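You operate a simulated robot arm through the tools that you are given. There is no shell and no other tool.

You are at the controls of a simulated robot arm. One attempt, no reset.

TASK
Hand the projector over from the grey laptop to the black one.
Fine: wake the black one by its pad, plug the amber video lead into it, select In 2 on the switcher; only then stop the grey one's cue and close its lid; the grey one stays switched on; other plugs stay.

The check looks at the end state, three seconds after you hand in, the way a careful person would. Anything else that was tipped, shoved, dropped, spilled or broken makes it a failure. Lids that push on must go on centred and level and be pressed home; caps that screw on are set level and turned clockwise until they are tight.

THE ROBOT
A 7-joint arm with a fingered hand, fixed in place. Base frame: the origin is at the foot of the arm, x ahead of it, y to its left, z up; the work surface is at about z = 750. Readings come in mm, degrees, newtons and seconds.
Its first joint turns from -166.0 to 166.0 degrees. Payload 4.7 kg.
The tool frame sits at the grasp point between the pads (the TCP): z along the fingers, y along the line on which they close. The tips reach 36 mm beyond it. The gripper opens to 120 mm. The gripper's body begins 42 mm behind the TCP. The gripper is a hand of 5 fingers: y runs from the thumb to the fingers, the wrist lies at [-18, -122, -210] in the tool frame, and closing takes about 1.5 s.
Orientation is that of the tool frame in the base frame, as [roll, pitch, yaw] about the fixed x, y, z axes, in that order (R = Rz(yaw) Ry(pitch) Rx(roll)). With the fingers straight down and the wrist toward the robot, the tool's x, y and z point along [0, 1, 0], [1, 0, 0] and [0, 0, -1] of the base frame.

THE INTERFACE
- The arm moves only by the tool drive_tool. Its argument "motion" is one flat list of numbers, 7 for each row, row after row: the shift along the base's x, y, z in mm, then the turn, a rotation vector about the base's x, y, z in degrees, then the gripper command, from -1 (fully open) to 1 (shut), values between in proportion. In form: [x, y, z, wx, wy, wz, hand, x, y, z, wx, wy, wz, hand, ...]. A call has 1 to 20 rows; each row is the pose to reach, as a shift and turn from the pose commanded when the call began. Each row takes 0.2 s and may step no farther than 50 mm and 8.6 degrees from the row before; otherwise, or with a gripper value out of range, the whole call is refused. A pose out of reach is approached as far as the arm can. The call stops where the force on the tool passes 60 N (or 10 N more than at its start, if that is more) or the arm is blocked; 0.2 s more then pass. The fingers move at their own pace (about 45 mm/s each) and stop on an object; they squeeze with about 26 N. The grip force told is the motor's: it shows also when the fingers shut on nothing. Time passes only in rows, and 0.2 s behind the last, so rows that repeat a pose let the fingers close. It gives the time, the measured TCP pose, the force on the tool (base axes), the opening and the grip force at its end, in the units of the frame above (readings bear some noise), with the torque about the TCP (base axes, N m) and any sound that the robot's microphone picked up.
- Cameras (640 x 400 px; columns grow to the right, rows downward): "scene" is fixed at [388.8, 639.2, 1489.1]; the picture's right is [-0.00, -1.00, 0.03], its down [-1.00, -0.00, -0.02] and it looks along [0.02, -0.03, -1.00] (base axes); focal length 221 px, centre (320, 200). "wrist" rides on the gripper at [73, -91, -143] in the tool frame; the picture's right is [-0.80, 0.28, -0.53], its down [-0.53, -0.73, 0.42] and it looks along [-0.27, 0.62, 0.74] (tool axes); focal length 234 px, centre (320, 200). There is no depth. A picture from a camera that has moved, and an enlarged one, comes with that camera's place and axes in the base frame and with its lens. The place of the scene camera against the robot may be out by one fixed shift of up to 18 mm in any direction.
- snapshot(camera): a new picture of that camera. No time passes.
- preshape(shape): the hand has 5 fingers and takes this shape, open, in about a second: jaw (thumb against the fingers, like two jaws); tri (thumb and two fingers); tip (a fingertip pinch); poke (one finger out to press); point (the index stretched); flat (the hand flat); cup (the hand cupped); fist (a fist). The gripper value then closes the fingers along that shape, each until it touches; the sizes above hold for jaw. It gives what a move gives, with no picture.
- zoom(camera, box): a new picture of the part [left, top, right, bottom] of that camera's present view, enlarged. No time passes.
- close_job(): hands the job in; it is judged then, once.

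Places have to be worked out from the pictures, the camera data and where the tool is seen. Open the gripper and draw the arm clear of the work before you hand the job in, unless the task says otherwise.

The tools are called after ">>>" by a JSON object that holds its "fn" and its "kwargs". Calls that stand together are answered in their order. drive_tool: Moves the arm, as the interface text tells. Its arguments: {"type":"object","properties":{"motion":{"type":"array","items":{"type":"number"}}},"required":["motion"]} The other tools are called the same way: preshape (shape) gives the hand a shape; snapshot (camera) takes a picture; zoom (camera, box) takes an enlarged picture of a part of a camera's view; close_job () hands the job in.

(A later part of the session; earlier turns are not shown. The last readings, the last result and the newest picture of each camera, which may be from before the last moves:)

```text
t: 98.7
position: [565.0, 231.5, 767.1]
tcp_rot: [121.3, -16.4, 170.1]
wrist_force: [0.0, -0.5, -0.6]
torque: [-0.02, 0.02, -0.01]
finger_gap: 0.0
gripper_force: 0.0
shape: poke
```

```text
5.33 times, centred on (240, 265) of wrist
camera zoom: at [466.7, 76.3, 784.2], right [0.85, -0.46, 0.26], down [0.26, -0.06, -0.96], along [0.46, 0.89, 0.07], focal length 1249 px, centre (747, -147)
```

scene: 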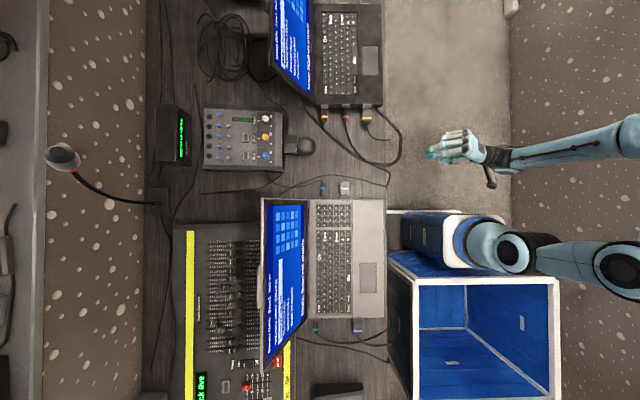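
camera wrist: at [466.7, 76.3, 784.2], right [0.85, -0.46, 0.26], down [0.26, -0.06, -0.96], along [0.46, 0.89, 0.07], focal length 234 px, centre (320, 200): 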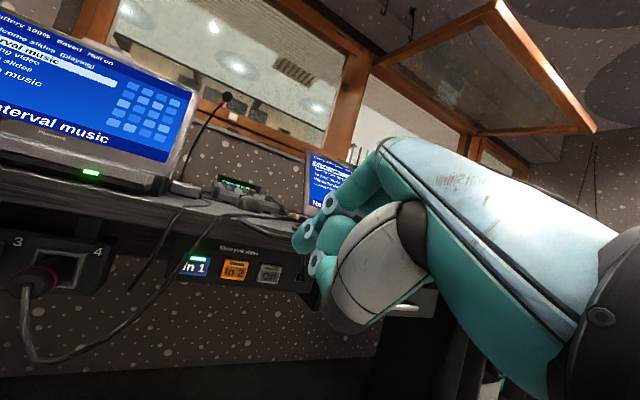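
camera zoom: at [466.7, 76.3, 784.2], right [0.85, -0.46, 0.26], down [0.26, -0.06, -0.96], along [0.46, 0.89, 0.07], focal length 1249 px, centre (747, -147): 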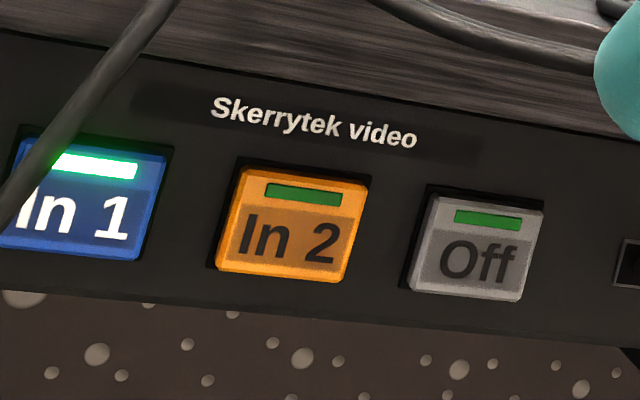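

In 2 is clear of cables from the front; triangulating puts it near (540, 405, 683). I'll roll the hand further (to ~80°) and move to about 65 mm in front of it, then look again.

>>> {"fn": "drive_tool", "kwargs": {"motion": [-3, 10, -15, 5, 0, 0, -1, -6, 20, -30, 10, 0, 0, -1, -10, 30, -45, 15, 0, 0, -1, -14, 40, -58, 20, 0, 0, -1, -17, 50, -70, 20, 0, 0, -1]}}

>>> {"fn": "snapshot", "kwargs": {"camera": "wrist"}}

>>> {"fn": "zoom", "kwargs": {"camera": "wrist", "box": [160, 160, 340, 300]}}

>>> {"fn": "zoom", "kwargs": {"camera": "scene", "box": [340, 120, 460, 200]}}

```text
t: 99.9
position: [550.1, 281.8, 696.3]
tcp_rot: [100.5, -19.0, 176.6]
wrist_force: [1.4, -1.0, -1.0]
torque: [-0.03, 0.0, 0.03]
finger_gap: 0.0
gripper_force: 0.1
shape: poke
```

```text
taken
camera wrist: at [450.8, 130.1, 660.1], right [0.85, -0.52, 0.09], down [0.26, 0.27, -0.93], along [0.46, 0.81, 0.36], focal length 234 px, centre (320, 200)
```

wrist: 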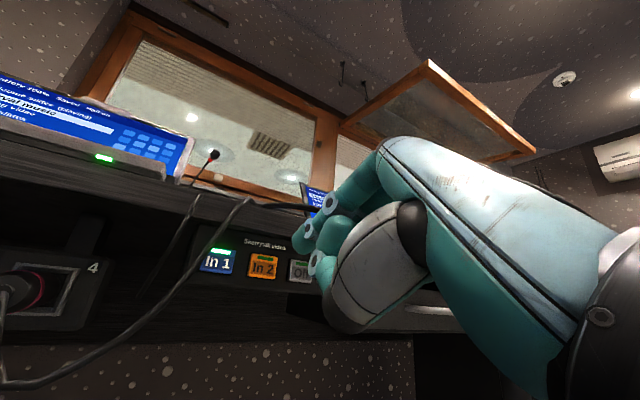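

```text
2.86 times, centred on (250, 230) of wrist
camera zoom: at [450.8, 130.1, 660.1], right [0.85, -0.52, 0.09], down [0.26, 0.27, -0.93], along [0.46, 0.81, 0.36], focal length 669 px, centre (520, 114)
```

zoom: 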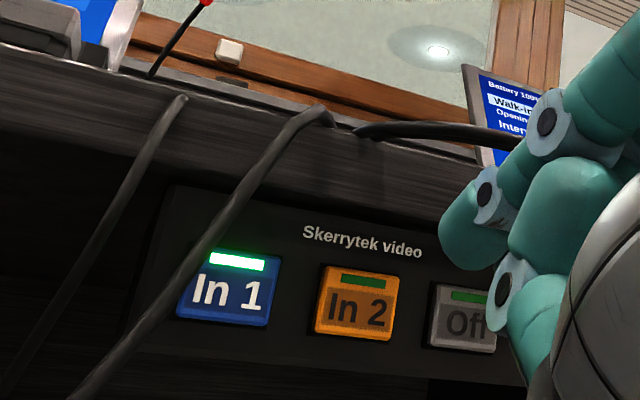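

```text
5.00 times, centred on (400, 160) of scene
camera zoom: at [388.8, 639.2, 1489.1], right [0.0, -1.0, 0.03], down [-1.0, 0.0, -0.02], along [0.02, -0.03, -1.0], focal length 1105 px, centre (-80, 400)
```

zoom: 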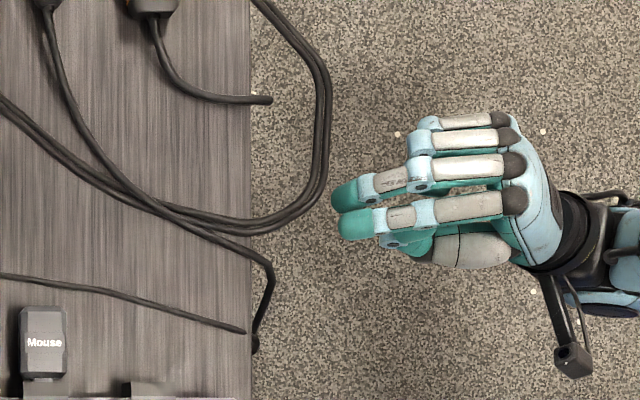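

Two fingertips appear near each other in the overhead view; I want to know which ones before pressing.

>>> {"fn": "zoom", "kwargs": {"camera": "scene", "box": [400, 138, 450, 178]}}

>>> {"fn": "zoom", "kwargs": {"camera": "wrist", "box": [270, 180, 370, 300]}}

```text
10.00 times, centred on (425, 158) of scene
camera zoom: at [388.8, 639.2, 1489.1], right [0.0, -1.0, 0.03], down [-1.0, 0.0, -0.02], along [0.02, -0.03, -1.0], focal length 2209 px, centre (-730, 620)
```

zoom: 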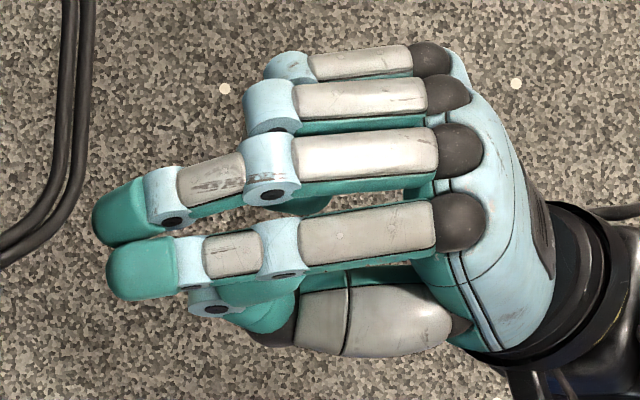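

```text
3.33 times, centred on (320, 240) of wrist
camera zoom: at [450.8, 130.1, 660.1], right [0.85, -0.52, 0.09], down [0.26, 0.27, -0.93], along [0.46, 0.81, 0.36], focal length 781 px, centre (320, 67)
```

zoom: 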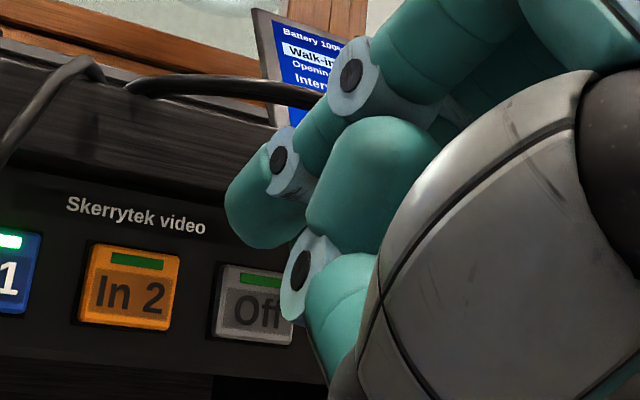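

Index and middle fingers both extend side by side (about 40 mm wide together), which still fits on In 2 between its neighbours. In 2's centre triangulates to (541.5, 411.7, 680.5). Moving close in front of it.

>>> {"fn": "drive_tool", "kwargs": {"motion": [-6, 15, -2, 0, 0, 0, -1, -12, 30, -5, 0, 0, 0, -1, -12, 45, -5, 0, 0, 0, -1, -12, 58, -5, 0, 0, 0, -1]}}

>>> {"fn": "snapshot", "kwargs": {"camera": "wrist"}}

>>> {"fn": "zoom", "kwargs": {"camera": "wrist", "box": [220, 180, 380, 320]}}

>>> {"fn": "zoom", "kwargs": {"camera": "scene", "box": [360, 120, 460, 200]}}

```text
t: 100.9
position: [537.9, 340.4, 691.9]
tcp_rot: [100.5, -18.8, 176.5]
wrist_force: [-0.1, 0.2, -0.4]
torque: [-0.02, 0.01, 0.02]
finger_gap: 0.1
gripper_force: 0.1
shape: poke
```

```text
taken
camera wrist: at [439.5, 188.0, 655.6], right [0.85, -0.52, 0.09], down [0.26, 0.27, -0.93], along [0.46, 0.81, 0.36], focal length 234 px, centre (320, 200)
```

wrist: 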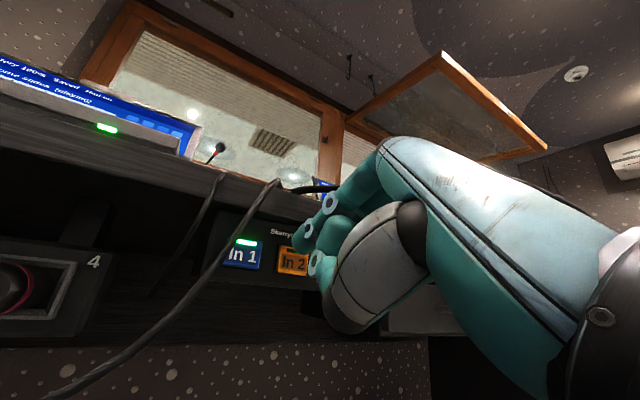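

```text
2.86 times, centred on (300, 250) of wrist
camera zoom: at [439.5, 188.0, 655.6], right [0.85, -0.52, 0.09], down [0.26, 0.27, -0.93], along [0.46, 0.81, 0.36], focal length 669 px, centre (377, 57)
```

zoom: 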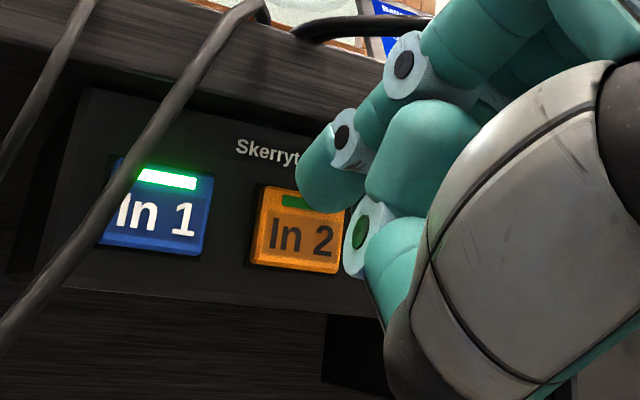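

```text
5.00 times, centred on (410, 160) of scene
camera zoom: at [388.8, 639.2, 1489.1], right [0.0, -1.0, 0.03], down [-1.0, 0.0, -0.02], along [0.02, -0.03, -1.0], focal length 1105 px, centre (-130, 400)
```

zoom: 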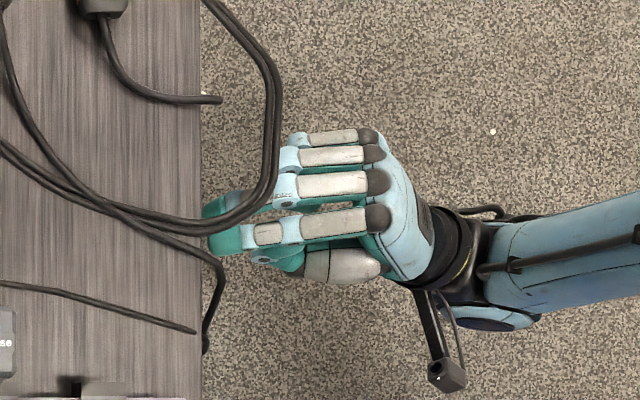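

Fingers clear the cables and line up with In 2 (index to its left half, middle to its right half), about 24 mm away. Advancing.

>>> {"fn": "drive_tool", "kwargs": {"motion": [0, 6, -2, 0, 0, 0, -1, 0, 12, -3, 0, 0, 0, -1, 0, 16, -3, 0, 0, 0, -1]}}

>>> {"fn": "zoom", "kwargs": {"camera": "wrist", "box": [220, 180, 380, 320]}}

```text
t: 101.7
position: [537.4, 355.8, 689.2]
tcp_rot: [100.6, -18.8, 176.4]
wrist_force: [-0.2, 0.4, 0.9]
torque: [-0.03, 0.0, 0.03]
finger_gap: 0.2
gripper_force: 0.1
shape: poke
```

```text
2.86 times, centred on (300, 250) of wrist
camera zoom: at [438.9, 204.0, 652.4], right [0.85, -0.52, 0.09], down [0.26, 0.27, -0.93], along [0.46, 0.81, 0.36], focal length 669 px, centre (377, 57)
```

zoom: 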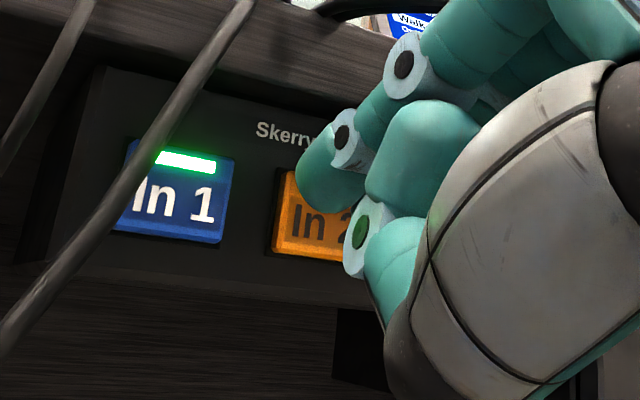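

Tip centred on In 2's upper-middle. Now small steps until it clicks.

>>> {"fn": "drive_tool", "kwargs": {"motion": [0, 2, 0, 0, 0, 0, -1, 0, 4, 0, 0, 0, 0, -1, 0, 6, 0, 0, 0, 0, -1]}}

>>> {"fn": "drive_tool", "kwargs": {"motion": [0, 1.5, 0, 0, 0, 0, -1, 0, 3, 0, 0, 0, 0, -1]}}

>>> {"fn": "zoom", "kwargs": {"camera": "wrist", "box": [220, 180, 380, 320]}}

```text
t: 102.5
position: [537.9, 361.1, 688.5]
tcp_rot: [100.6, -18.9, 176.4]
wrist_force: [-1.1, 0.4, 0.2]
torque: [0.0, 0.01, 0.03]
finger_gap: 0.0
gripper_force: 0.1
shape: poke
```

```text
t: 103.1
position: [538.0, 363.9, 688.4]
tcp_rot: [100.5, -18.8, 176.5]
wrist_force: [0.5, 0.0, 0.2]
torque: [-0.01, -0.04, 0.02]
finger_gap: 0.0
gripper_force: 0.0
shape: poke
```

```text
2.86 times, centred on (300, 250) of wrist
camera zoom: at [439.6, 212.7, 652.2], right [0.85, -0.52, 0.09], down [0.26, 0.27, -0.93], along [0.46, 0.81, 0.36], focal length 669 px, centre (377, 57)
```

zoom: 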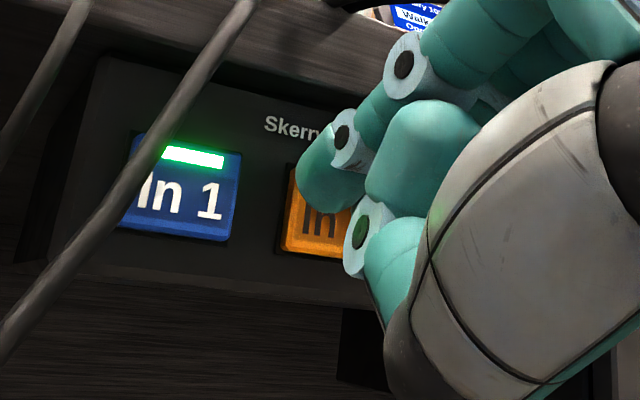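

Still free at y=364; continuing in 1–2 mm steps.

>>> {"fn": "drive_tool", "kwargs": {"motion": [0, 1.5, 0, 0, 0, 0, -1, 0, 3, 0, 0, 0, 0, -1]}}

>>> {"fn": "drive_tool", "kwargs": {"motion": [0, 1.5, 0, 0, 0, 0, -1, 0, 2.5, 0, 0, 0, 0, -1]}}

>>> {"fn": "zoom", "kwargs": {"camera": "wrist", "box": [220, 180, 380, 320]}}

```text
t: 103.7
position: [538.7, 366.4, 689.6]
tcp_rot: [100.6, -18.8, 176.5]
wrist_force: [0.1, -0.1, -0.5]
torque: [0.01, -0.01, 0.02]
finger_gap: 0.0
gripper_force: 0.1
shape: poke
```

```text
t: 104.3
position: [538.5, 370.7, 688.6]
tcp_rot: [100.5, -18.9, 176.6]
wrist_force: [-0.6, -0.3, -0.2]
torque: [-0.01, 0.02, 0.01]
finger_gap: 0.3
gripper_force: 0.1
shape: poke
```

```text
2.86 times, centred on (300, 250) of wrist
camera zoom: at [439.7, 218.0, 652.5], right [0.85, -0.52, 0.09], down [0.26, 0.27, -0.93], along [0.46, 0.81, 0.36], focal length 669 px, centre (377, 57)
```

zoom: 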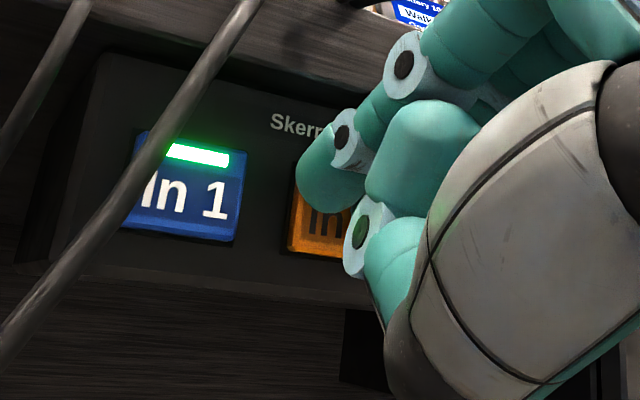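

No contact yet; the tip drifts toward the button's upper-left, so I'll shift +3 mm x and −3 mm z while continuing.

>>> {"fn": "drive_tool", "kwargs": {"motion": [3, 0, -3, 0, 0, 0, -1, 3, 1.5, -3, 0, 0, 0, -1, 3, 3, -3, 0, 0, 0, -1]}}

>>> {"fn": "drive_tool", "kwargs": {"motion": [0, 1.5, 0, 0, 0, 0, -1, 0, 2.5, 0, 0, 0, 0, -1]}}

>>> {"fn": "zoom", "kwargs": {"camera": "wrist", "box": [220, 180, 380, 320]}}

```text
t: 105.1
position: [541.1, 373.1, 685.1]
tcp_rot: [100.6, -18.8, 176.4]
wrist_force: [1.2, -4.5, -1.1]
torque: [0.01, -0.02, 0.02]
finger_gap: 0.3
gripper_force: 0.0
shape: poke
heard: click
```

```text
t: 105.7
position: [541.1, 373.9, 686.2]
tcp_rot: [100.5, -18.8, 176.3]
wrist_force: [5.5, -15.9, 0.2]
torque: [0.01, 0.03, -0.11]
finger_gap: 0.0
gripper_force: 0.0
shape: poke
```

```text
2.86 times, centred on (300, 250) of wrist
camera zoom: at [442.4, 223.7, 649.1], right [0.85, -0.52, 0.09], down [0.26, 0.27, -0.93], along [0.46, 0.81, 0.36], focal length 669 px, centre (377, 57)
```

zoom: 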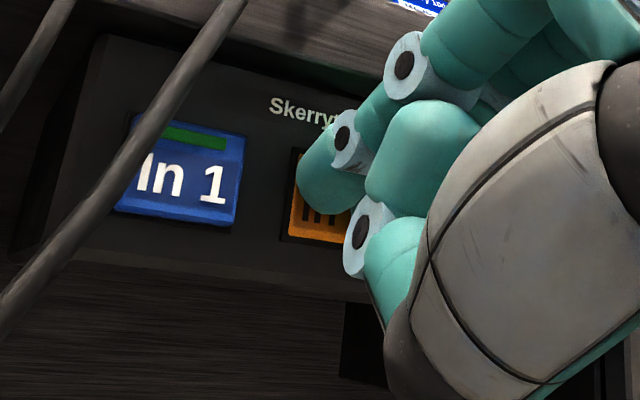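

Click heard and In 1's light went out. Backing straight off and checking that In 2 is lit and what the projector shows.

>>> {"fn": "drive_tool", "kwargs": {"motion": [0, -6, 0, 0, 0, 0, -1, 0, -20, 0, 0, 0, 0, -1, 0, -45, 0, 0, 0, 0, -1, 0, -75, 0, 0, 0, 0, -1, 0, -110, 10, 0, 0, 0, -1]}}

>>> {"fn": "snapshot", "kwargs": {"camera": "wrist"}}

>>> {"fn": "zoom", "kwargs": {"camera": "scene", "box": [150, 95, 210, 175]}}

>>> {"fn": "zoom", "kwargs": {"camera": "scene", "box": [330, 80, 410, 170]}}

```text
t: 106.9
position: [542.6, 265.9, 693.2]
tcp_rot: [100.6, -18.9, 176.6]
wrist_force: [-0.6, -0.9, 0.7]
torque: [-0.04, 0.02, 0.02]
finger_gap: 0.0
gripper_force: 0.2
shape: poke
```

```text
taken
camera wrist: at [443.4, 113.7, 657.5], right [0.85, -0.52, 0.09], down [0.26, 0.27, -0.93], along [0.46, 0.81, 0.36], focal length 234 px, centre (320, 200)
```

wrist: 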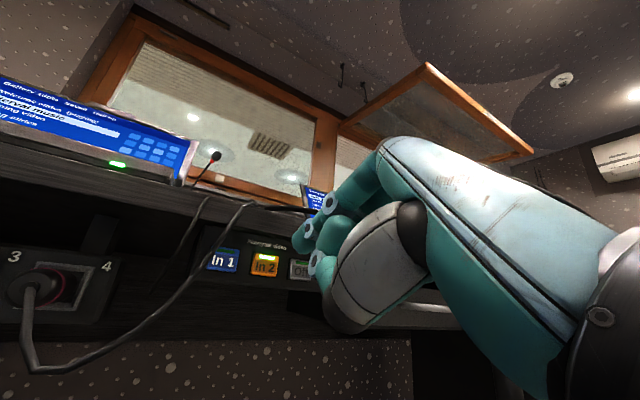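

```text
5.00 times, centred on (180, 135) of scene
camera zoom: at [388.8, 639.2, 1489.1], right [0.0, -1.0, 0.03], down [-1.0, 0.0, -0.02], along [0.02, -0.03, -1.0], focal length 1105 px, centre (1020, 525)
```

zoom: 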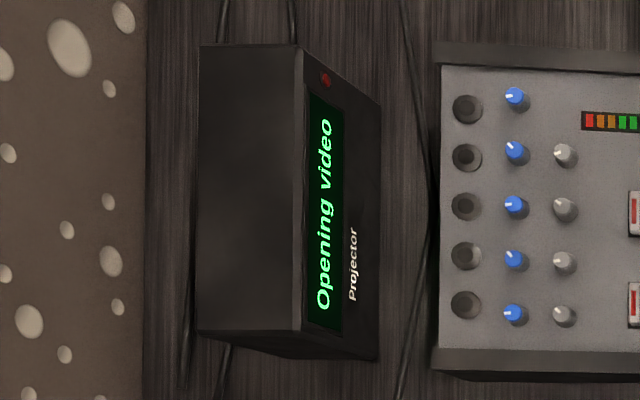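

```text
4.44 times, centred on (370, 125) of scene
camera zoom: at [388.8, 639.2, 1489.1], right [0.0, -1.0, 0.03], down [-1.0, 0.0, -0.02], along [0.02, -0.03, -1.0], focal length 982 px, centre (98, 533)
```

zoom: 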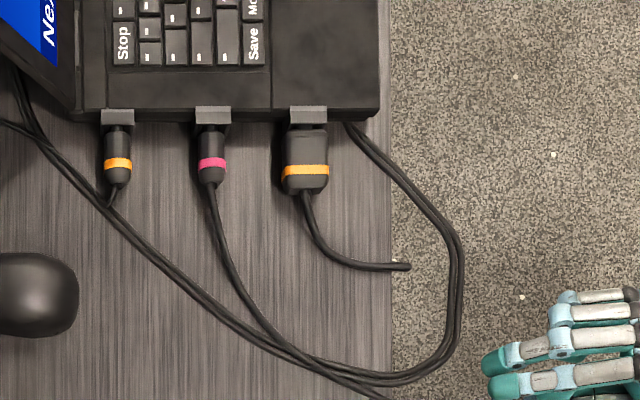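

The projector now shows "Opening video" from the black laptop and In 2 is lit – the plug works. Now I'll roll the hand back upright, rise, and head for the grey laptop's Stop key.

>>> {"fn": "drive_tool", "kwargs": {"motion": [0, -5, 30, -8, 0, 0, -1, 0, -5, 60, -16, 0, 0, -1, 0, -5, 95, -24, 0, 0, -1, 0, -5, 130, -32, 0, 0, -1, 0, 0, 165, -40, 0, 0, -1, 0, 0, 200, -48, 0, 0, -1, 0, 0, 235, -56, 0, 0, -1, 0, 0, 270, -64, 0, 0, -1, 0, 0, 305, -72, 0, 0, -1, 0, 0, 340, -80, 0, 0, -1]}}

>>> {"fn": "drive_tool", "kwargs": {"motion": [-40, 15, 10, 0, 0, 1, -1, -80, 30, 20, 0, 0, 2, -1, -120, 45, 30, 0, 0, 3, -1, -160, 60, 30, 0, 0, 4, -1, -200, 75, 30, 0, 0, 6, -1, -240, 95, 30, 0, 0, 8, -1, -280, 115, 30, 0, 0, 10, -1, -320, 135, 30, 0, 0, 12, -1, -360, 155, 30, 0, 0, 14, -1, -400, 175, 30, 0, 0, 16, -1, -440, 195, 30, 0, 0, 18, -1, -460, 205, 30, 0, 0, 19, -1]}}

>>> {"fn": "snapshot", "kwargs": {"camera": "wrist"}}

>>> {"fn": "zoom", "kwargs": {"camera": "scene", "box": [240, 250, 400, 380]}}

```text
t: 109.1
position: [540.8, 264.9, 1035.6]
tcp_rot: [179.9, 0.1, 160.8]
wrist_force: [0.4, -0.1, 0.1]
torque: [-0.02, 0.01, -0.01]
finger_gap: 0.0
gripper_force: 0.0
shape: poke
```

```text
t: 111.7
position: [177.7, 413.0, 867.9]
tcp_rot: [178.8, -7.4, -179.6]
wrist_force: [-0.5, 0.5, -0.3]
torque: [0.01, 0.01, 0.02]
finger_gap: 0.1
gripper_force: 0.1
shape: poke
out of reach, approached as far as the arm can: row 4, 5, 6, 7, 8, 9, 10, 11, 12
```

```text
taken
camera wrist: at [125.1, 318.9, 1018.5], right [0.86, 0.27, 0.42], down [0.48, -0.72, -0.51], along [0.17, 0.64, -0.75], focal length 234 px, centre (320, 200)
```

wrist: 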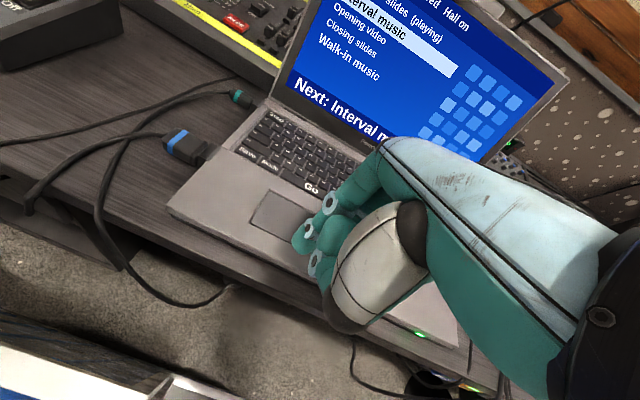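

```text
3.08 times, centred on (320, 315) of scene
camera zoom: at [388.8, 639.2, 1489.1], right [0.0, -1.0, 0.03], down [-1.0, 0.0, -0.02], along [0.02, -0.03, -1.0], focal length 680 px, centre (320, -154)
```

zoom: 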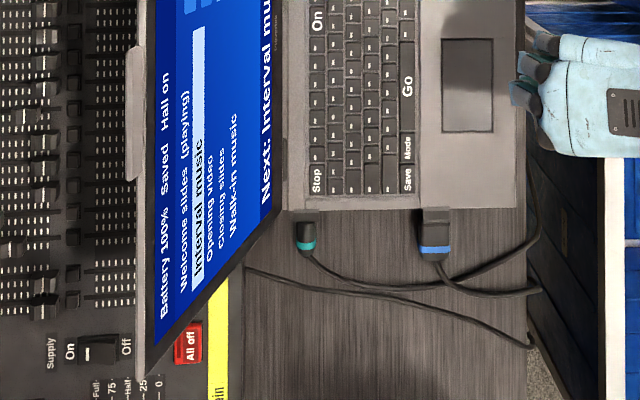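

The arm reached a limit and sagged to z=868 (no contact, fortunately). I'll raise it carefully and recover a better arm posture.

>>> {"fn": "drive_tool", "kwargs": {"motion": [5, -10, 20, 0, 0, 0, -1, 10, -20, 40, 0, 0, 0, -1, 20, -30, 60, 0, 0, 0, -1, 30, -40, 80, 0, 0, 0, -1, 40, -50, 100, 0, 0, 0, -1, 50, -60, 120, 0, 0, 0, -1]}}

>>> {"fn": "snapshot", "kwargs": {"camera": "scene"}}

```text
t: 113.1
position: [233.9, 351.8, 1001.3]
tcp_rot: [178.8, -7.3, -179.5]
wrist_force: [1.3, 1.2, 0.0]
torque: [0.0, 0.01, -0.01]
finger_gap: 0.0
gripper_force: 0.1
shape: poke
out of reach, approached as far as the arm can: row 1, 2
```

```text
taken
```

scene: 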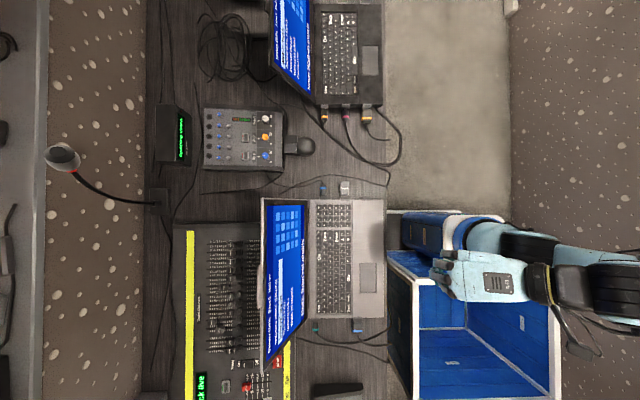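

It tracks again. I'll climb to ~1150, level the hand, and then approach the grey laptop at height.

>>> {"fn": "drive_tool", "kwargs": {"motion": [10, 5, 35, -0.4, -2.4, 0, -1, 20, 10, 70, -0.8, -4.8, 0, -1, 30, 20, 105, -1.2, -7.3, 0, -1, 30, 40, 140, -1.2, -7.3, 0, -1, 30, 70, 165, -1.2, -7.3, 0, -1, 20, 100, 175, -1.2, -7.3, 0, -1, 0, 130, 175, -1.2, -7.3, 0, -1]}}

```text
t: 114.7
position: [231.5, 482.1, 1179.9]
tcp_rot: [178.9, -11.5, -179.5]
wrist_force: [1.3, -0.7, -0.7]
torque: [0.05, 0.14, -0.01]
finger_gap: 0.0
gripper_force: 0.1
shape: poke
out of reach, approached as far as the arm can: row 1, 2, 3, 4, 5, 6, 7
```

Orientation is blocked by a wrist limit here; I'll unwind the yaw toward the natural value for this azimuth and see whether the tilt recovers.

>>> {"fn": "drive_tool", "kwargs": {"motion": [5, 0, 0, -0.3, -2, -7, -1, 10, 0, 0, -0.6, -4, -14, -1, 15, 0, 0, -1, -6, -21, -1, 20, 0, 0, -1.5, -8, -28, -1, 20, 0, 0, -2, -10, -35, -1]}}

```text
t: 115.9
position: [241.6, 481.0, 1176.7]
tcp_rot: [178.8, -11.6, 178.6]
wrist_force: [0.0, -0.4, -0.1]
torque: [-0.02, -0.01, -0.04]
finger_gap: 0.1
gripper_force: 0.1
shape: poke
out of reach, approached as far as the arm can: row 1, 2, 3, 4, 5
```

Blocked in that direction too; trying the opposite sense.

>>> {"fn": "drive_tool", "kwargs": {"motion": [0, 0, 0, 0, 0, 6, -1, 0, 0, 0, 0, 0, 12, -1, 0, 0, 0, 0, 0, 18, -1, 0, 0, 0, 0, 0, 24, -1]}}

>>> {"fn": "drive_tool", "kwargs": {"motion": [0, 0, 0, 0, 4, 0, -1, 0, 0, 0, 0, 8, 0, -1, 0, 0, 0, 0, 12, 0, -1]}}

```text
t: 116.9
position: [242.1, 480.7, 1178.0]
tcp_rot: [178.6, -11.7, -157.2]
wrist_force: [0.0, -0.8, -0.1]
torque: [0.02, 0.01, 0.0]
finger_gap: 0.0
gripper_force: 0.2
shape: poke
```

```text
t: 117.7
position: [241.6, 480.9, 1178.0]
tcp_rot: [173.7, -22.5, -155.8]
wrist_force: [-0.8, 0.2, 0.6]
torque: [0.02, 0.02, 0.0]
finger_gap: 0.0
gripper_force: 0.0
shape: poke
```

Positive yaw works. Now trying to level at this yaw (≈204°).

>>> {"fn": "drive_tool", "kwargs": {"motion": [0, 0, 0, 0.8, -5.8, 0, -1, 0, 0, 0, 1.6, -11.6, 0, -1, 0, 0, 0, 2.5, -17.4, 0, -1, 0, 0, 0, 3.3, -23.1, 0, -1]}}

```text
t: 118.7
position: [242.0, 480.9, 1179.1]
tcp_rot: [-179.9, -0.1, -157.1]
wrist_force: [-0.1, 0.0, -0.5]
torque: [-0.01, 0.0, 0.0]
finger_gap: 0.1
gripper_force: 0.0
shape: poke
```

Level again. I'll switch to the "point" shape (single index finger) and move over the grey keyboard to locate the Stop key.

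>>> {"fn": "preshape", "kwargs": {"shape": "point"}}

>>> {"fn": "drive_tool", "kwargs": {"motion": [-25, 5, -20, 0, 0, 0, -1, -50, 10, -40, 0, 0, 0, -1, -75, 15, -60, 0, 0, 0, -1, -100, 20, -80, 0, 0, 0, -1, -120, 25, -100, 0, 0, 0, -1]}}

>>> {"fn": "snapshot", "kwargs": {"camera": "wrist"}}

>>> {"fn": "snapshot", "kwargs": {"camera": "scene"}}

```text
t: 119.6
position: [241.9, 482.2, 1176.4]
tcp_rot: [-179.9, -0.1, -157.1]
wrist_force: [-0.2, 0.0, 0.8]
torque: [0.02, 0.02, -0.02]
finger_gap: 0.0
gripper_force: 0.1
shape: point
```

```text
t: 120.8
position: [160.6, 499.2, 1108.4]
tcp_rot: [180.0, -0.4, -156.9]
wrist_force: [-0.9, 0.2, 0.1]
torque: [0.0, -0.02, -0.03]
finger_gap: 0.1
gripper_force: 0.2
shape: point
out of reach, approached as far as the arm can: row 4, 5
```

```text
taken
camera wrist: at [130.8, 386.7, 1252.5], right [0.63, 0.57, 0.52], down [0.77, -0.47, -0.43], along [0.0, 0.67, -0.74], focal length 234 px, centre (320, 200)
```

wrist: 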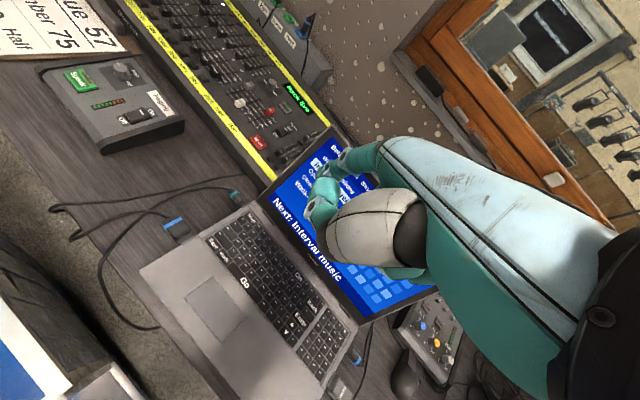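

```text
taken
```

scene: 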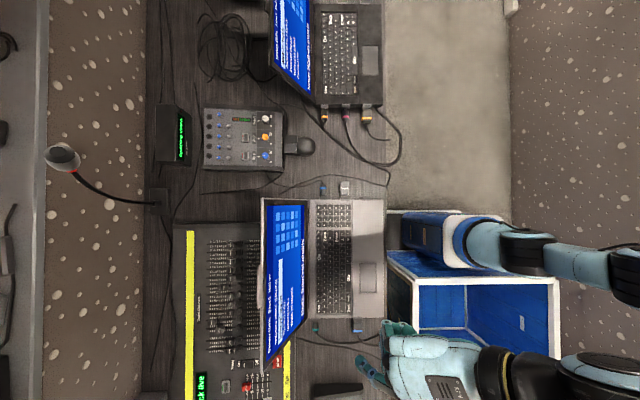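

Blocked again moving toward −x in this arm posture. Testing whether a larger yaw frees it.

>>> {"fn": "drive_tool", "kwargs": {"motion": [0, 0, 0, 0, 0, 8, -1, 0, 0, 0, 0, 0, 16, -1, 0, 0, 0, 0, 0, 24, -1, -20, 5, 0, 0, 0, 28, -1, -40, 10, 0, 0, 0, 32, -1, -60, 15, 0, 0, 0, 36, -1]}}

```text
t: 122.2
position: [98.9, 512.2, 1107.6]
tcp_rot: [-179.8, -0.1, -121.2]
wrist_force: [0.5, -0.3, -0.9]
torque: [0.0, -0.02, -0.02]
finger_gap: 0.3
gripper_force: 0.0
shape: point
```

Yaw ≈239° works and the arm follows. Looking at the keyboard from here.

>>> {"fn": "snapshot", "kwargs": {"camera": "wrist"}}

>>> {"fn": "zoom", "kwargs": {"camera": "scene", "box": [290, 260, 400, 340]}}

>>> {"fn": "zoom", "kwargs": {"camera": "scene", "box": [305, 290, 345, 320]}}

```text
taken
camera wrist: at [139.5, 403.1, 1251.9], right [0.18, 0.83, 0.52], down [0.9, 0.08, -0.42], along [-0.39, 0.55, -0.74], focal length 234 px, centre (320, 200)
```

wrist: 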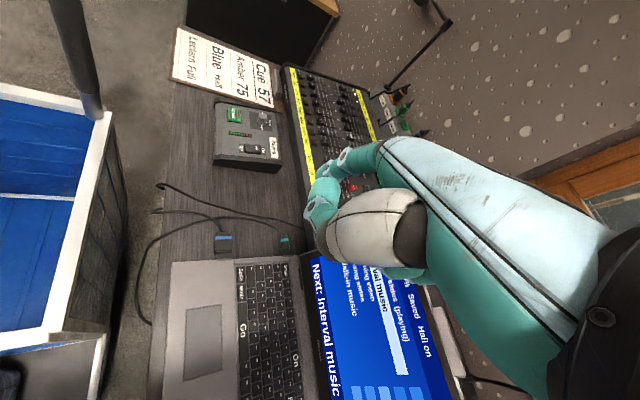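

```text
5.00 times, centred on (345, 300) of scene
camera zoom: at [388.8, 639.2, 1489.1], right [0.0, -1.0, 0.03], down [-1.0, 0.0, -0.02], along [0.02, -0.03, -1.0], focal length 1105 px, centre (195, -300)
```

zoom: 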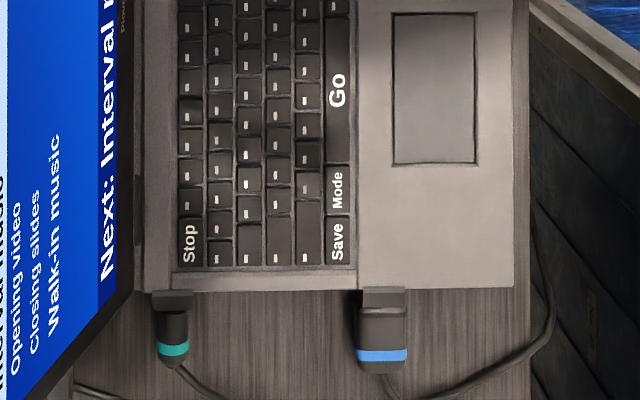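

```text
13.33 times, centred on (325, 305) of scene
camera zoom: at [388.8, 639.2, 1489.1], right [0.0, -1.0, 0.03], down [-1.0, 0.0, -0.02], along [0.02, -0.03, -1.0], focal length 2946 px, centre (253, -1200)
```

zoom: 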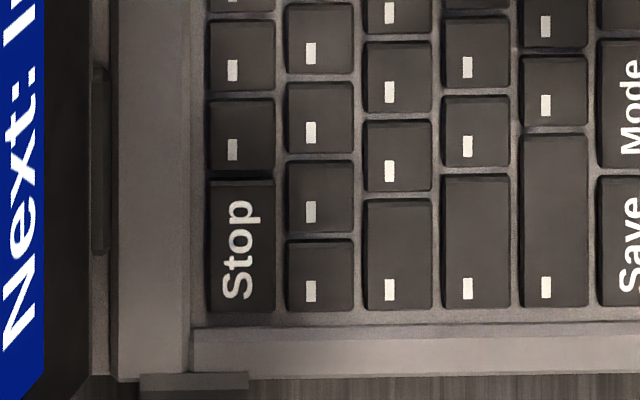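

The Stop key is 16 × 32 mm, at roughly (59, 631). I'll bring the pointing index over it at a hover height and compare.

>>> {"fn": "drive_tool", "kwargs": {"motion": [6, 15, -35, 0, 0, 0, -1, 12, 30, -70, 0, 0, 0, -1, 18, 45, -105, 0, 0, 0, -1, 24, 60, -140, 0, 0, 0, -1, 30, 75, -170, 0, 0, 0, -1, 36, 88, -200, 0, 0, 0, -1]}}

>>> {"fn": "snapshot", "kwargs": {"camera": "wrist"}}

>>> {"fn": "zoom", "kwargs": {"camera": "scene", "box": [280, 260, 400, 340]}}

>>> {"fn": "zoom", "kwargs": {"camera": "wrist", "box": [220, 130, 380, 290]}}

```text
t: 123.6
position: [137.3, 598.5, 907.5]
tcp_rot: [-179.9, 0.0, -121.0]
wrist_force: [0.5, 0.3, 1.0]
torque: [0.0, -0.01, 0.01]
finger_gap: 0.0
gripper_force: 0.0
shape: point
```

```text
taken
camera wrist: at [177.7, 489.4, 1051.3], right [0.18, 0.83, 0.53], down [0.9, 0.08, -0.42], along [-0.39, 0.55, -0.74], focal length 234 px, centre (320, 200)
```

wrist: 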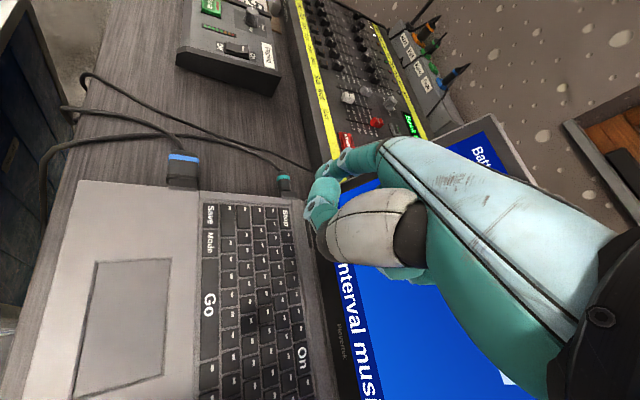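

```text
5.00 times, centred on (340, 300) of scene
camera zoom: at [388.8, 639.2, 1489.1], right [0.0, -1.0, 0.03], down [-1.0, 0.0, -0.02], along [0.02, -0.03, -1.0], focal length 1105 px, centre (220, -300)
```

zoom: 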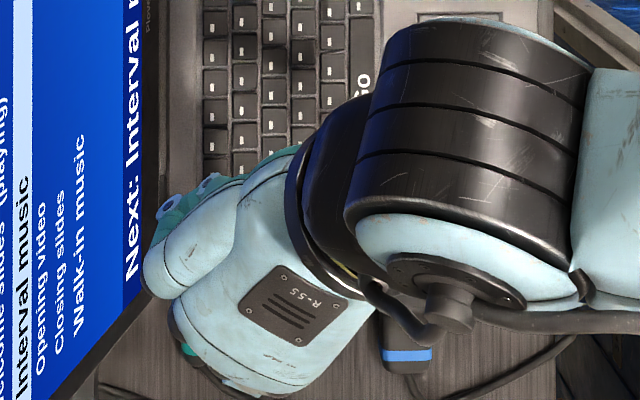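

```text
2.50 times, centred on (300, 210) of wrist
camera zoom: at [177.7, 489.4, 1051.3], right [0.18, 0.83, 0.53], down [0.9, 0.08, -0.42], along [-0.39, 0.55, -0.74], focal length 585 px, centre (370, 175)
```

zoom: 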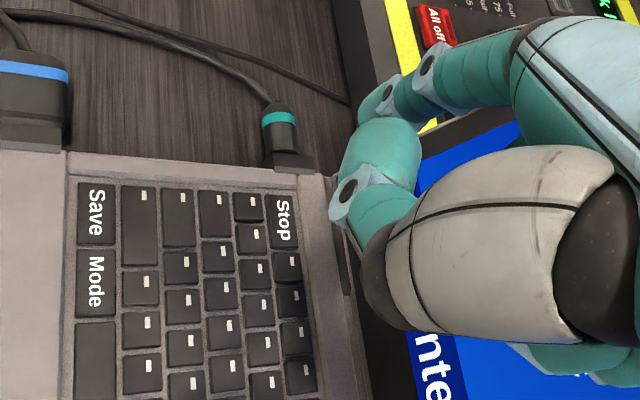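

Wrist-camera fix: Stop key centre ≈ (61, 635). I'll turn the yaw to ~225° for more clearance from the lid, and lower so the tip is about 15 mm above the key.

>>> {"fn": "drive_tool", "kwargs": {"motion": [-2, -1, -5, 0, 0, -5, -1, -4, -2, -15, 0, 0, -10, -1, -6, -4, -30, 0, 0, -14, -1, -6, -4, -55, 0, 0, -14, -1, -6, -4, -80, 0, 0, -14, -1]}}

>>> {"fn": "snapshot", "kwargs": {"camera": "wrist"}}

>>> {"fn": "zoom", "kwargs": {"camera": "wrist", "box": [220, 110, 380, 270]}}

>>> {"fn": "zoom", "kwargs": {"camera": "scene", "box": [280, 260, 400, 340]}}

```text
t: 124.8
position: [131.8, 596.3, 828.3]
tcp_rot: [-180.0, 0.0, -135.1]
wrist_force: [1.4, -0.3, -0.1]
torque: [0.03, -0.03, -0.01]
finger_gap: 0.0
gripper_force: 0.1
shape: point
```

```text
taken
camera wrist: at [143.8, 480.1, 972.0], right [0.37, 0.77, 0.52], down [0.89, -0.14, -0.42], along [-0.25, 0.63, -0.74], focal length 234 px, centre (320, 200)
```

wrist: 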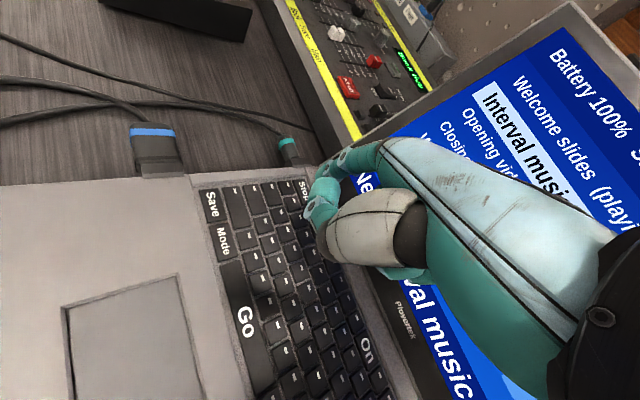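

```text
2.50 times, centred on (300, 190) of wrist
camera zoom: at [143.8, 480.1, 972.0], right [0.37, 0.77, 0.52], down [0.89, -0.14, -0.42], along [-0.25, 0.63, -0.74], focal length 585 px, centre (370, 225)
```

zoom: 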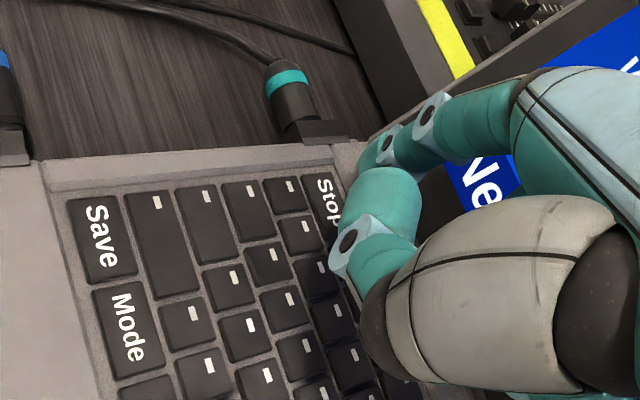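

```text
5.00 times, centred on (340, 300) of scene
camera zoom: at [388.8, 639.2, 1489.1], right [0.0, -1.0, 0.03], down [-1.0, 0.0, -0.02], along [0.02, -0.03, -1.0], focal length 1105 px, centre (220, -300)
```

zoom: 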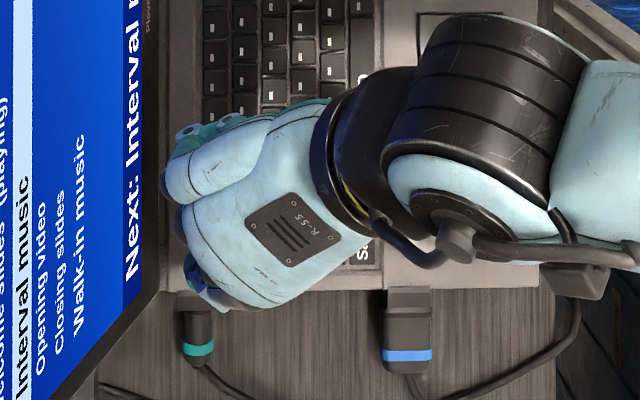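

The predicted tip location is directly above the Stop key. Descending 18 mm, then in small steps.

>>> {"fn": "drive_tool", "kwargs": {"motion": [0, 0, -8, 0, 0, 0, -1, 0, 0, -14, 0, 0, 0, -1, 0, 0, -18, 0, 0, 0, -1]}}

>>> {"fn": "zoom", "kwargs": {"camera": "wrist", "box": [260, 140, 360, 230]}}

>>> {"fn": "zoom", "kwargs": {"camera": "scene", "box": [290, 280, 350, 330]}}

```text
t: 125.6
position: [130.2, 596.4, 810.5]
tcp_rot: [-179.9, -0.1, -135.1]
wrist_force: [0.2, -0.7, 0.6]
torque: [0.0, 0.04, -0.02]
finger_gap: 0.0
gripper_force: 0.1
shape: point
```

```text
4.44 times, centred on (310, 185) of wrist
camera zoom: at [142.5, 481.2, 954.1], right [0.37, 0.77, 0.52], down [0.89, -0.14, -0.42], along [-0.25, 0.63, -0.74], focal length 1041 px, centre (364, 267)
```

zoom: 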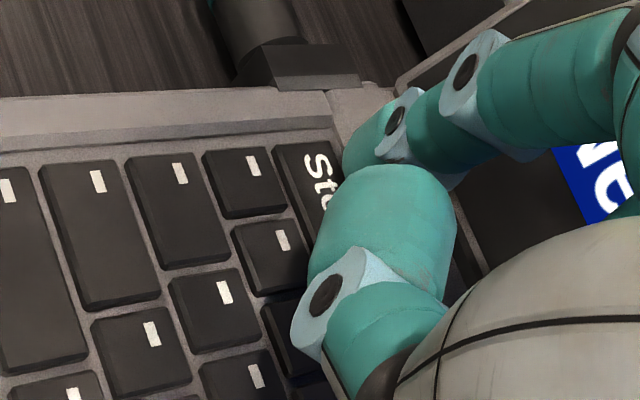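

```text
8.00 times, centred on (320, 305) of scene
camera zoom: at [388.8, 639.2, 1489.1], right [0.0, -1.0, 0.03], down [-1.0, 0.0, -0.02], along [0.02, -0.03, -1.0], focal length 1767 px, centre (320, -640)
```

zoom: 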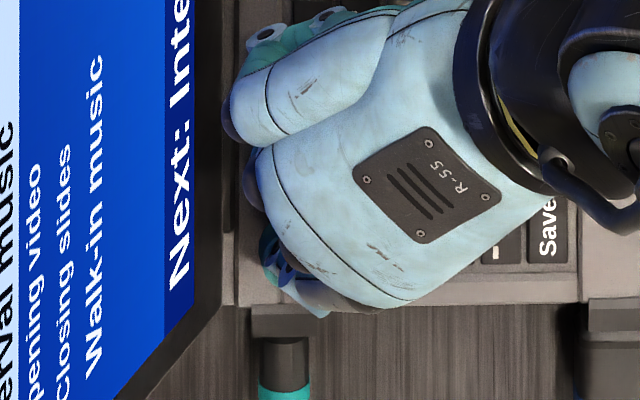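

Consistent: the tip should land on the key's middle. Continuing down in 2–3 mm steps.

>>> {"fn": "drive_tool", "kwargs": {"motion": [0, 0, -2.5, 0, 0, 0, -1, 0, 0, -5, 0, 0, 0, -1]}}

>>> {"fn": "drive_tool", "kwargs": {"motion": [0, 0, -2, 0, 0, 0, -1, 0, 0, -3, 0, 0, 0, -1]}}

>>> {"fn": "zoom", "kwargs": {"camera": "wrist", "box": [260, 140, 360, 230]}}

```text
t: 126.2
position: [129.7, 597.0, 807.0]
tcp_rot: [180.0, 0.1, -135.1]
wrist_force: [1.7, -3.0, 8.3]
torque: [0.27, 0.51, 0.04]
finger_gap: 0.0
gripper_force: 0.1
shape: point
```

```text
t: 126.8
position: [129.2, 598.0, 804.4]
tcp_rot: [179.9, 0.1, -135.2]
wrist_force: [7.4, -5.6, 26.6]
torque: [1.03, 1.82, 0.14]
finger_gap: 0.1
gripper_force: 0.1
shape: point
```

```text
4.44 times, centred on (310, 185) of wrist
camera zoom: at [142.4, 481.1, 947.8], right [0.37, 0.76, 0.53], down [0.89, -0.14, -0.43], along [-0.25, 0.63, -0.74], focal length 1041 px, centre (364, 267)
```

zoom: 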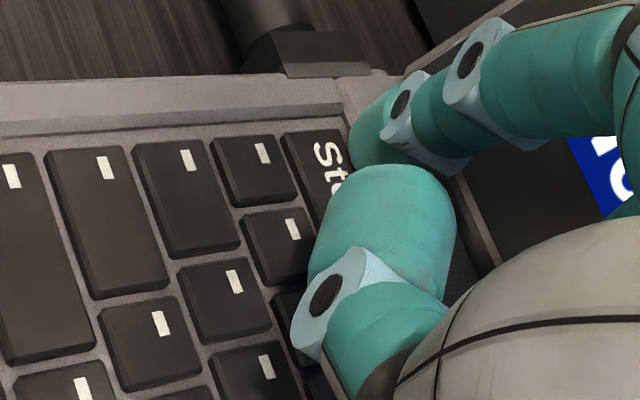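

No click: the torque shows contact at about (55, 643) — the key's far edge/bezel. Lifting, shifting −8 mm in y and +3 mm in x, and pressing again.

>>> {"fn": "drive_tool", "kwargs": {"motion": [0, 0, 5, 0, 0, 0, -1, 0, 0, 12, 0, 0, 0, -1, 3, -8, 12, 0, 0, 0, -1, 3, -8, 9, 0, 0, 0, -1]}}

>>> {"fn": "zoom", "kwargs": {"camera": "wrist", "box": [260, 140, 360, 230]}}

>>> {"fn": "drive_tool", "kwargs": {"motion": [0, 0, -2, 0, 0, 0, -1, 0, 0, -4, 0, 0, 0, -1]}}

```text
t: 127.8
position: [132.3, 588.7, 808.7]
tcp_rot: [-179.9, -0.1, -135.1]
wrist_force: [-0.9, -0.1, -0.5]
torque: [0.01, 0.05, 0.03]
finger_gap: 0.0
gripper_force: 0.1
shape: point
```

```text
4.44 times, centred on (310, 185) of wrist
camera zoom: at [144.7, 472.7, 953.6], right [0.37, 0.77, 0.52], down [0.89, -0.14, -0.42], along [-0.25, 0.63, -0.74], focal length 1041 px, centre (364, 267)
```

zoom: 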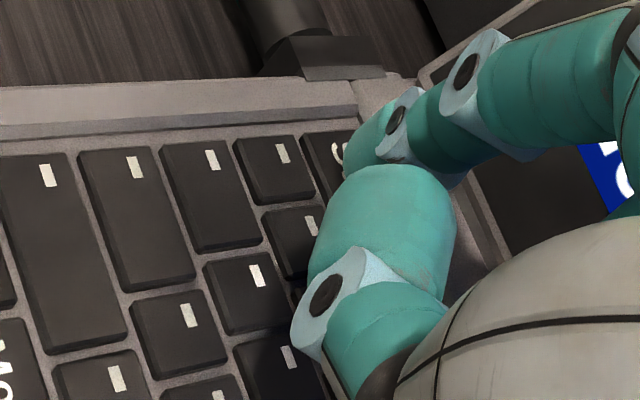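

```text
t: 128.4
position: [130.9, 588.5, 806.8]
tcp_rot: [-179.9, 0.0, -135.1]
wrist_force: [0.6, -0.1, 1.3]
torque: [0.02, 0.06, 0.0]
finger_gap: 0.3
gripper_force: 0.1
shape: point
```

Touching lightly (1.3 N). Pressing further in 1–2 mm steps.

>>> {"fn": "drive_tool", "kwargs": {"motion": [0, 0, -1, 0, 0, 0, -1, 0, 0, -2, 0, 0, 0, -1]}}

>>> {"fn": "zoom", "kwargs": {"camera": "scene", "box": [255, 190, 335, 380]}}

```text
t: 129.0
position: [130.9, 589.6, 804.5]
tcp_rot: [-179.9, 0.1, -135.1]
wrist_force: [0.9, -0.4, 1.5]
torque: [0.04, 0.09, 0.05]
finger_gap: 0.4
gripper_force: 0.1
shape: point
heard: click
```

```text
2.11 times, centred on (295, 285) of scene
camera zoom: at [388.8, 639.2, 1489.1], right [0.0, -1.0, 0.03], down [-1.0, 0.0, -0.02], along [0.02, -0.03, -1.0], focal length 465 px, centre (373, 21)
```

zoom: 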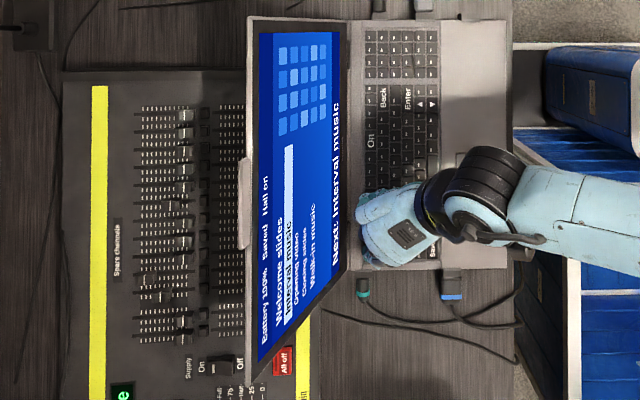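

Click heard and "(playing)" has vanished from the grey screen. Lifting off and verifying.

>>> {"fn": "drive_tool", "kwargs": {"motion": [0, 0, 10, 0, 0, 0, -1, 0, 0, 30, 0, 0, 0, -1, 5, -20, 65, 0, 0, 0, -1, 10, -40, 105, 0, 0, 0, -1, 15, -60, 145, 0, 0, 0, -1, 20, -75, 190, 0, 0, 0, -1, 20, -85, 235, 0, 0, 0, -1, 20, -90, 280, 0, 0, 0, -1]}}

>>> {"fn": "zoom", "kwargs": {"camera": "scene", "box": [255, 190, 335, 380]}}

>>> {"fn": "snapshot", "kwargs": {"camera": "scene"}}

>>> {"fn": "zoom", "kwargs": {"camera": "scene", "box": [150, 95, 210, 175]}}

```text
t: 130.8
position: [152.9, 499.3, 1084.5]
tcp_rot: [-179.9, -0.1, -135.1]
wrist_force: [-0.5, 0.4, -0.2]
torque: [-0.06, 0.01, -0.01]
finger_gap: 0.0
gripper_force: 0.0
shape: point
```

```text
2.11 times, centred on (295, 285) of scene
camera zoom: at [388.8, 639.2, 1489.1], right [0.0, -1.0, 0.03], down [-1.0, 0.0, -0.02], along [0.02, -0.03, -1.0], focal length 465 px, centre (373, 21)
```

zoom: 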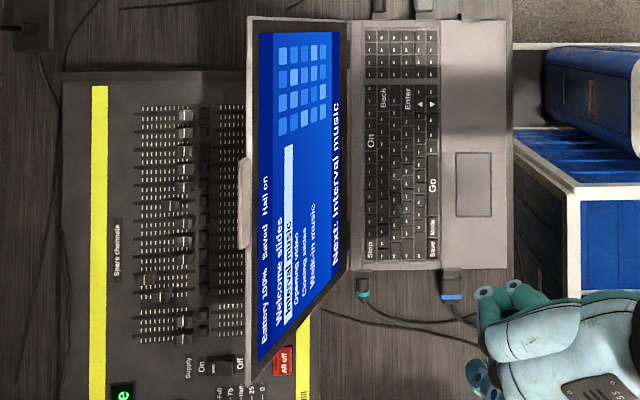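

```text
taken
```

scene: 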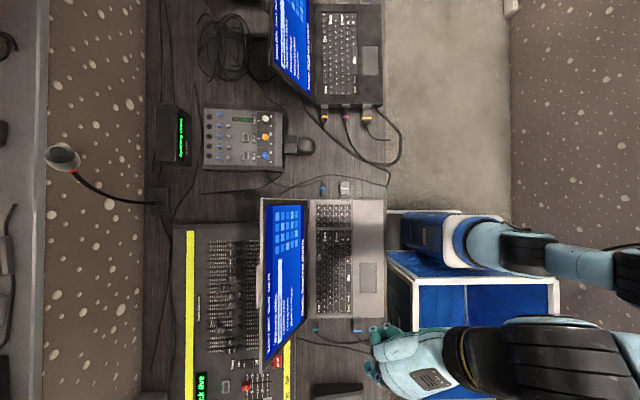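

```text
5.00 times, centred on (180, 135) of scene
camera zoom: at [388.8, 639.2, 1489.1], right [0.0, -1.0, 0.03], down [-1.0, 0.0, -0.02], along [0.02, -0.03, -1.0], focal length 1105 px, centre (1020, 525)
```

zoom: 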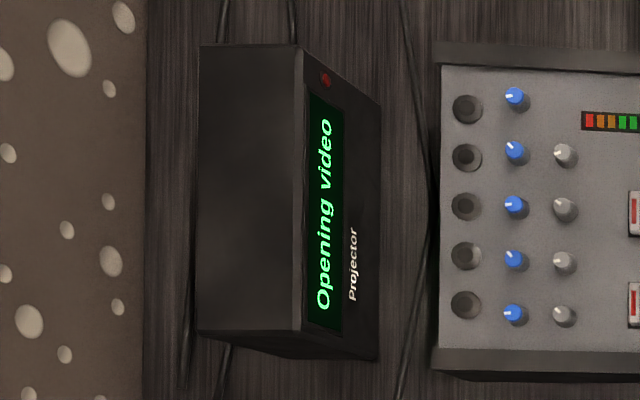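

Cue stopped; projector still shows "Opening video". Now the lid: top edge is at about y≈768, z≈998 (hinge y≈669, z≈772). I'll take the poke shape, rise above, and move over behind the lid.

>>> {"fn": "preshape", "kwargs": {"shape": "poke"}}

>>> {"fn": "drive_tool", "kwargs": {"motion": [5, 20, 30, 0, 0, 0, -1, 10, 40, 60, 0, 0, 0, -1, 20, 70, 85, 0, 0, 0, -1, 30, 110, 95, 0, 0, 0, -1, 40, 150, 95, 0, 0, 0, -1, 50, 190, 95, 0, 0, 0, -1]}}

>>> {"fn": "snapshot", "kwargs": {"camera": "wrist"}}

```text
t: 131.7
position: [153.3, 499.2, 1083.5]
tcp_rot: [-179.9, 0.0, -135.1]
wrist_force: [-0.2, -0.1, 0.1]
torque: [0.0, 0.0, 0.0]
finger_gap: 0.0
gripper_force: 0.0
shape: poke
```

```text
t: 133.1
position: [201.0, 689.8, 1180.8]
tcp_rot: [180.0, 0.0, -135.1]
wrist_force: [-0.3, -0.8, 1.5]
torque: [0.08, -0.05, -0.04]
finger_gap: 0.0
gripper_force: 0.1
shape: poke
```

```text
taken
camera wrist: at [214.5, 573.4, 1324.6], right [0.37, 0.77, 0.53], down [0.89, -0.14, -0.42], along [-0.25, 0.63, -0.74], focal length 234 px, centre (320, 200)
```

wrist: 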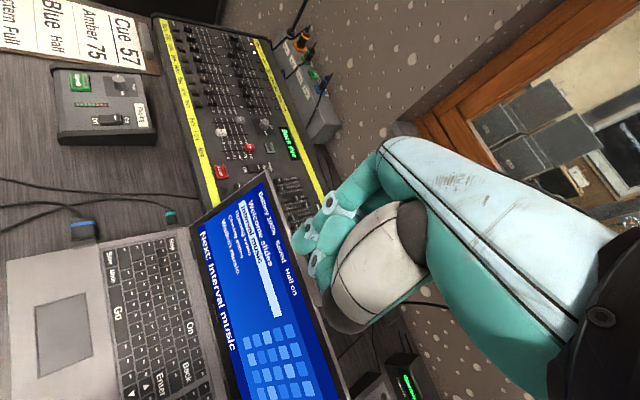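

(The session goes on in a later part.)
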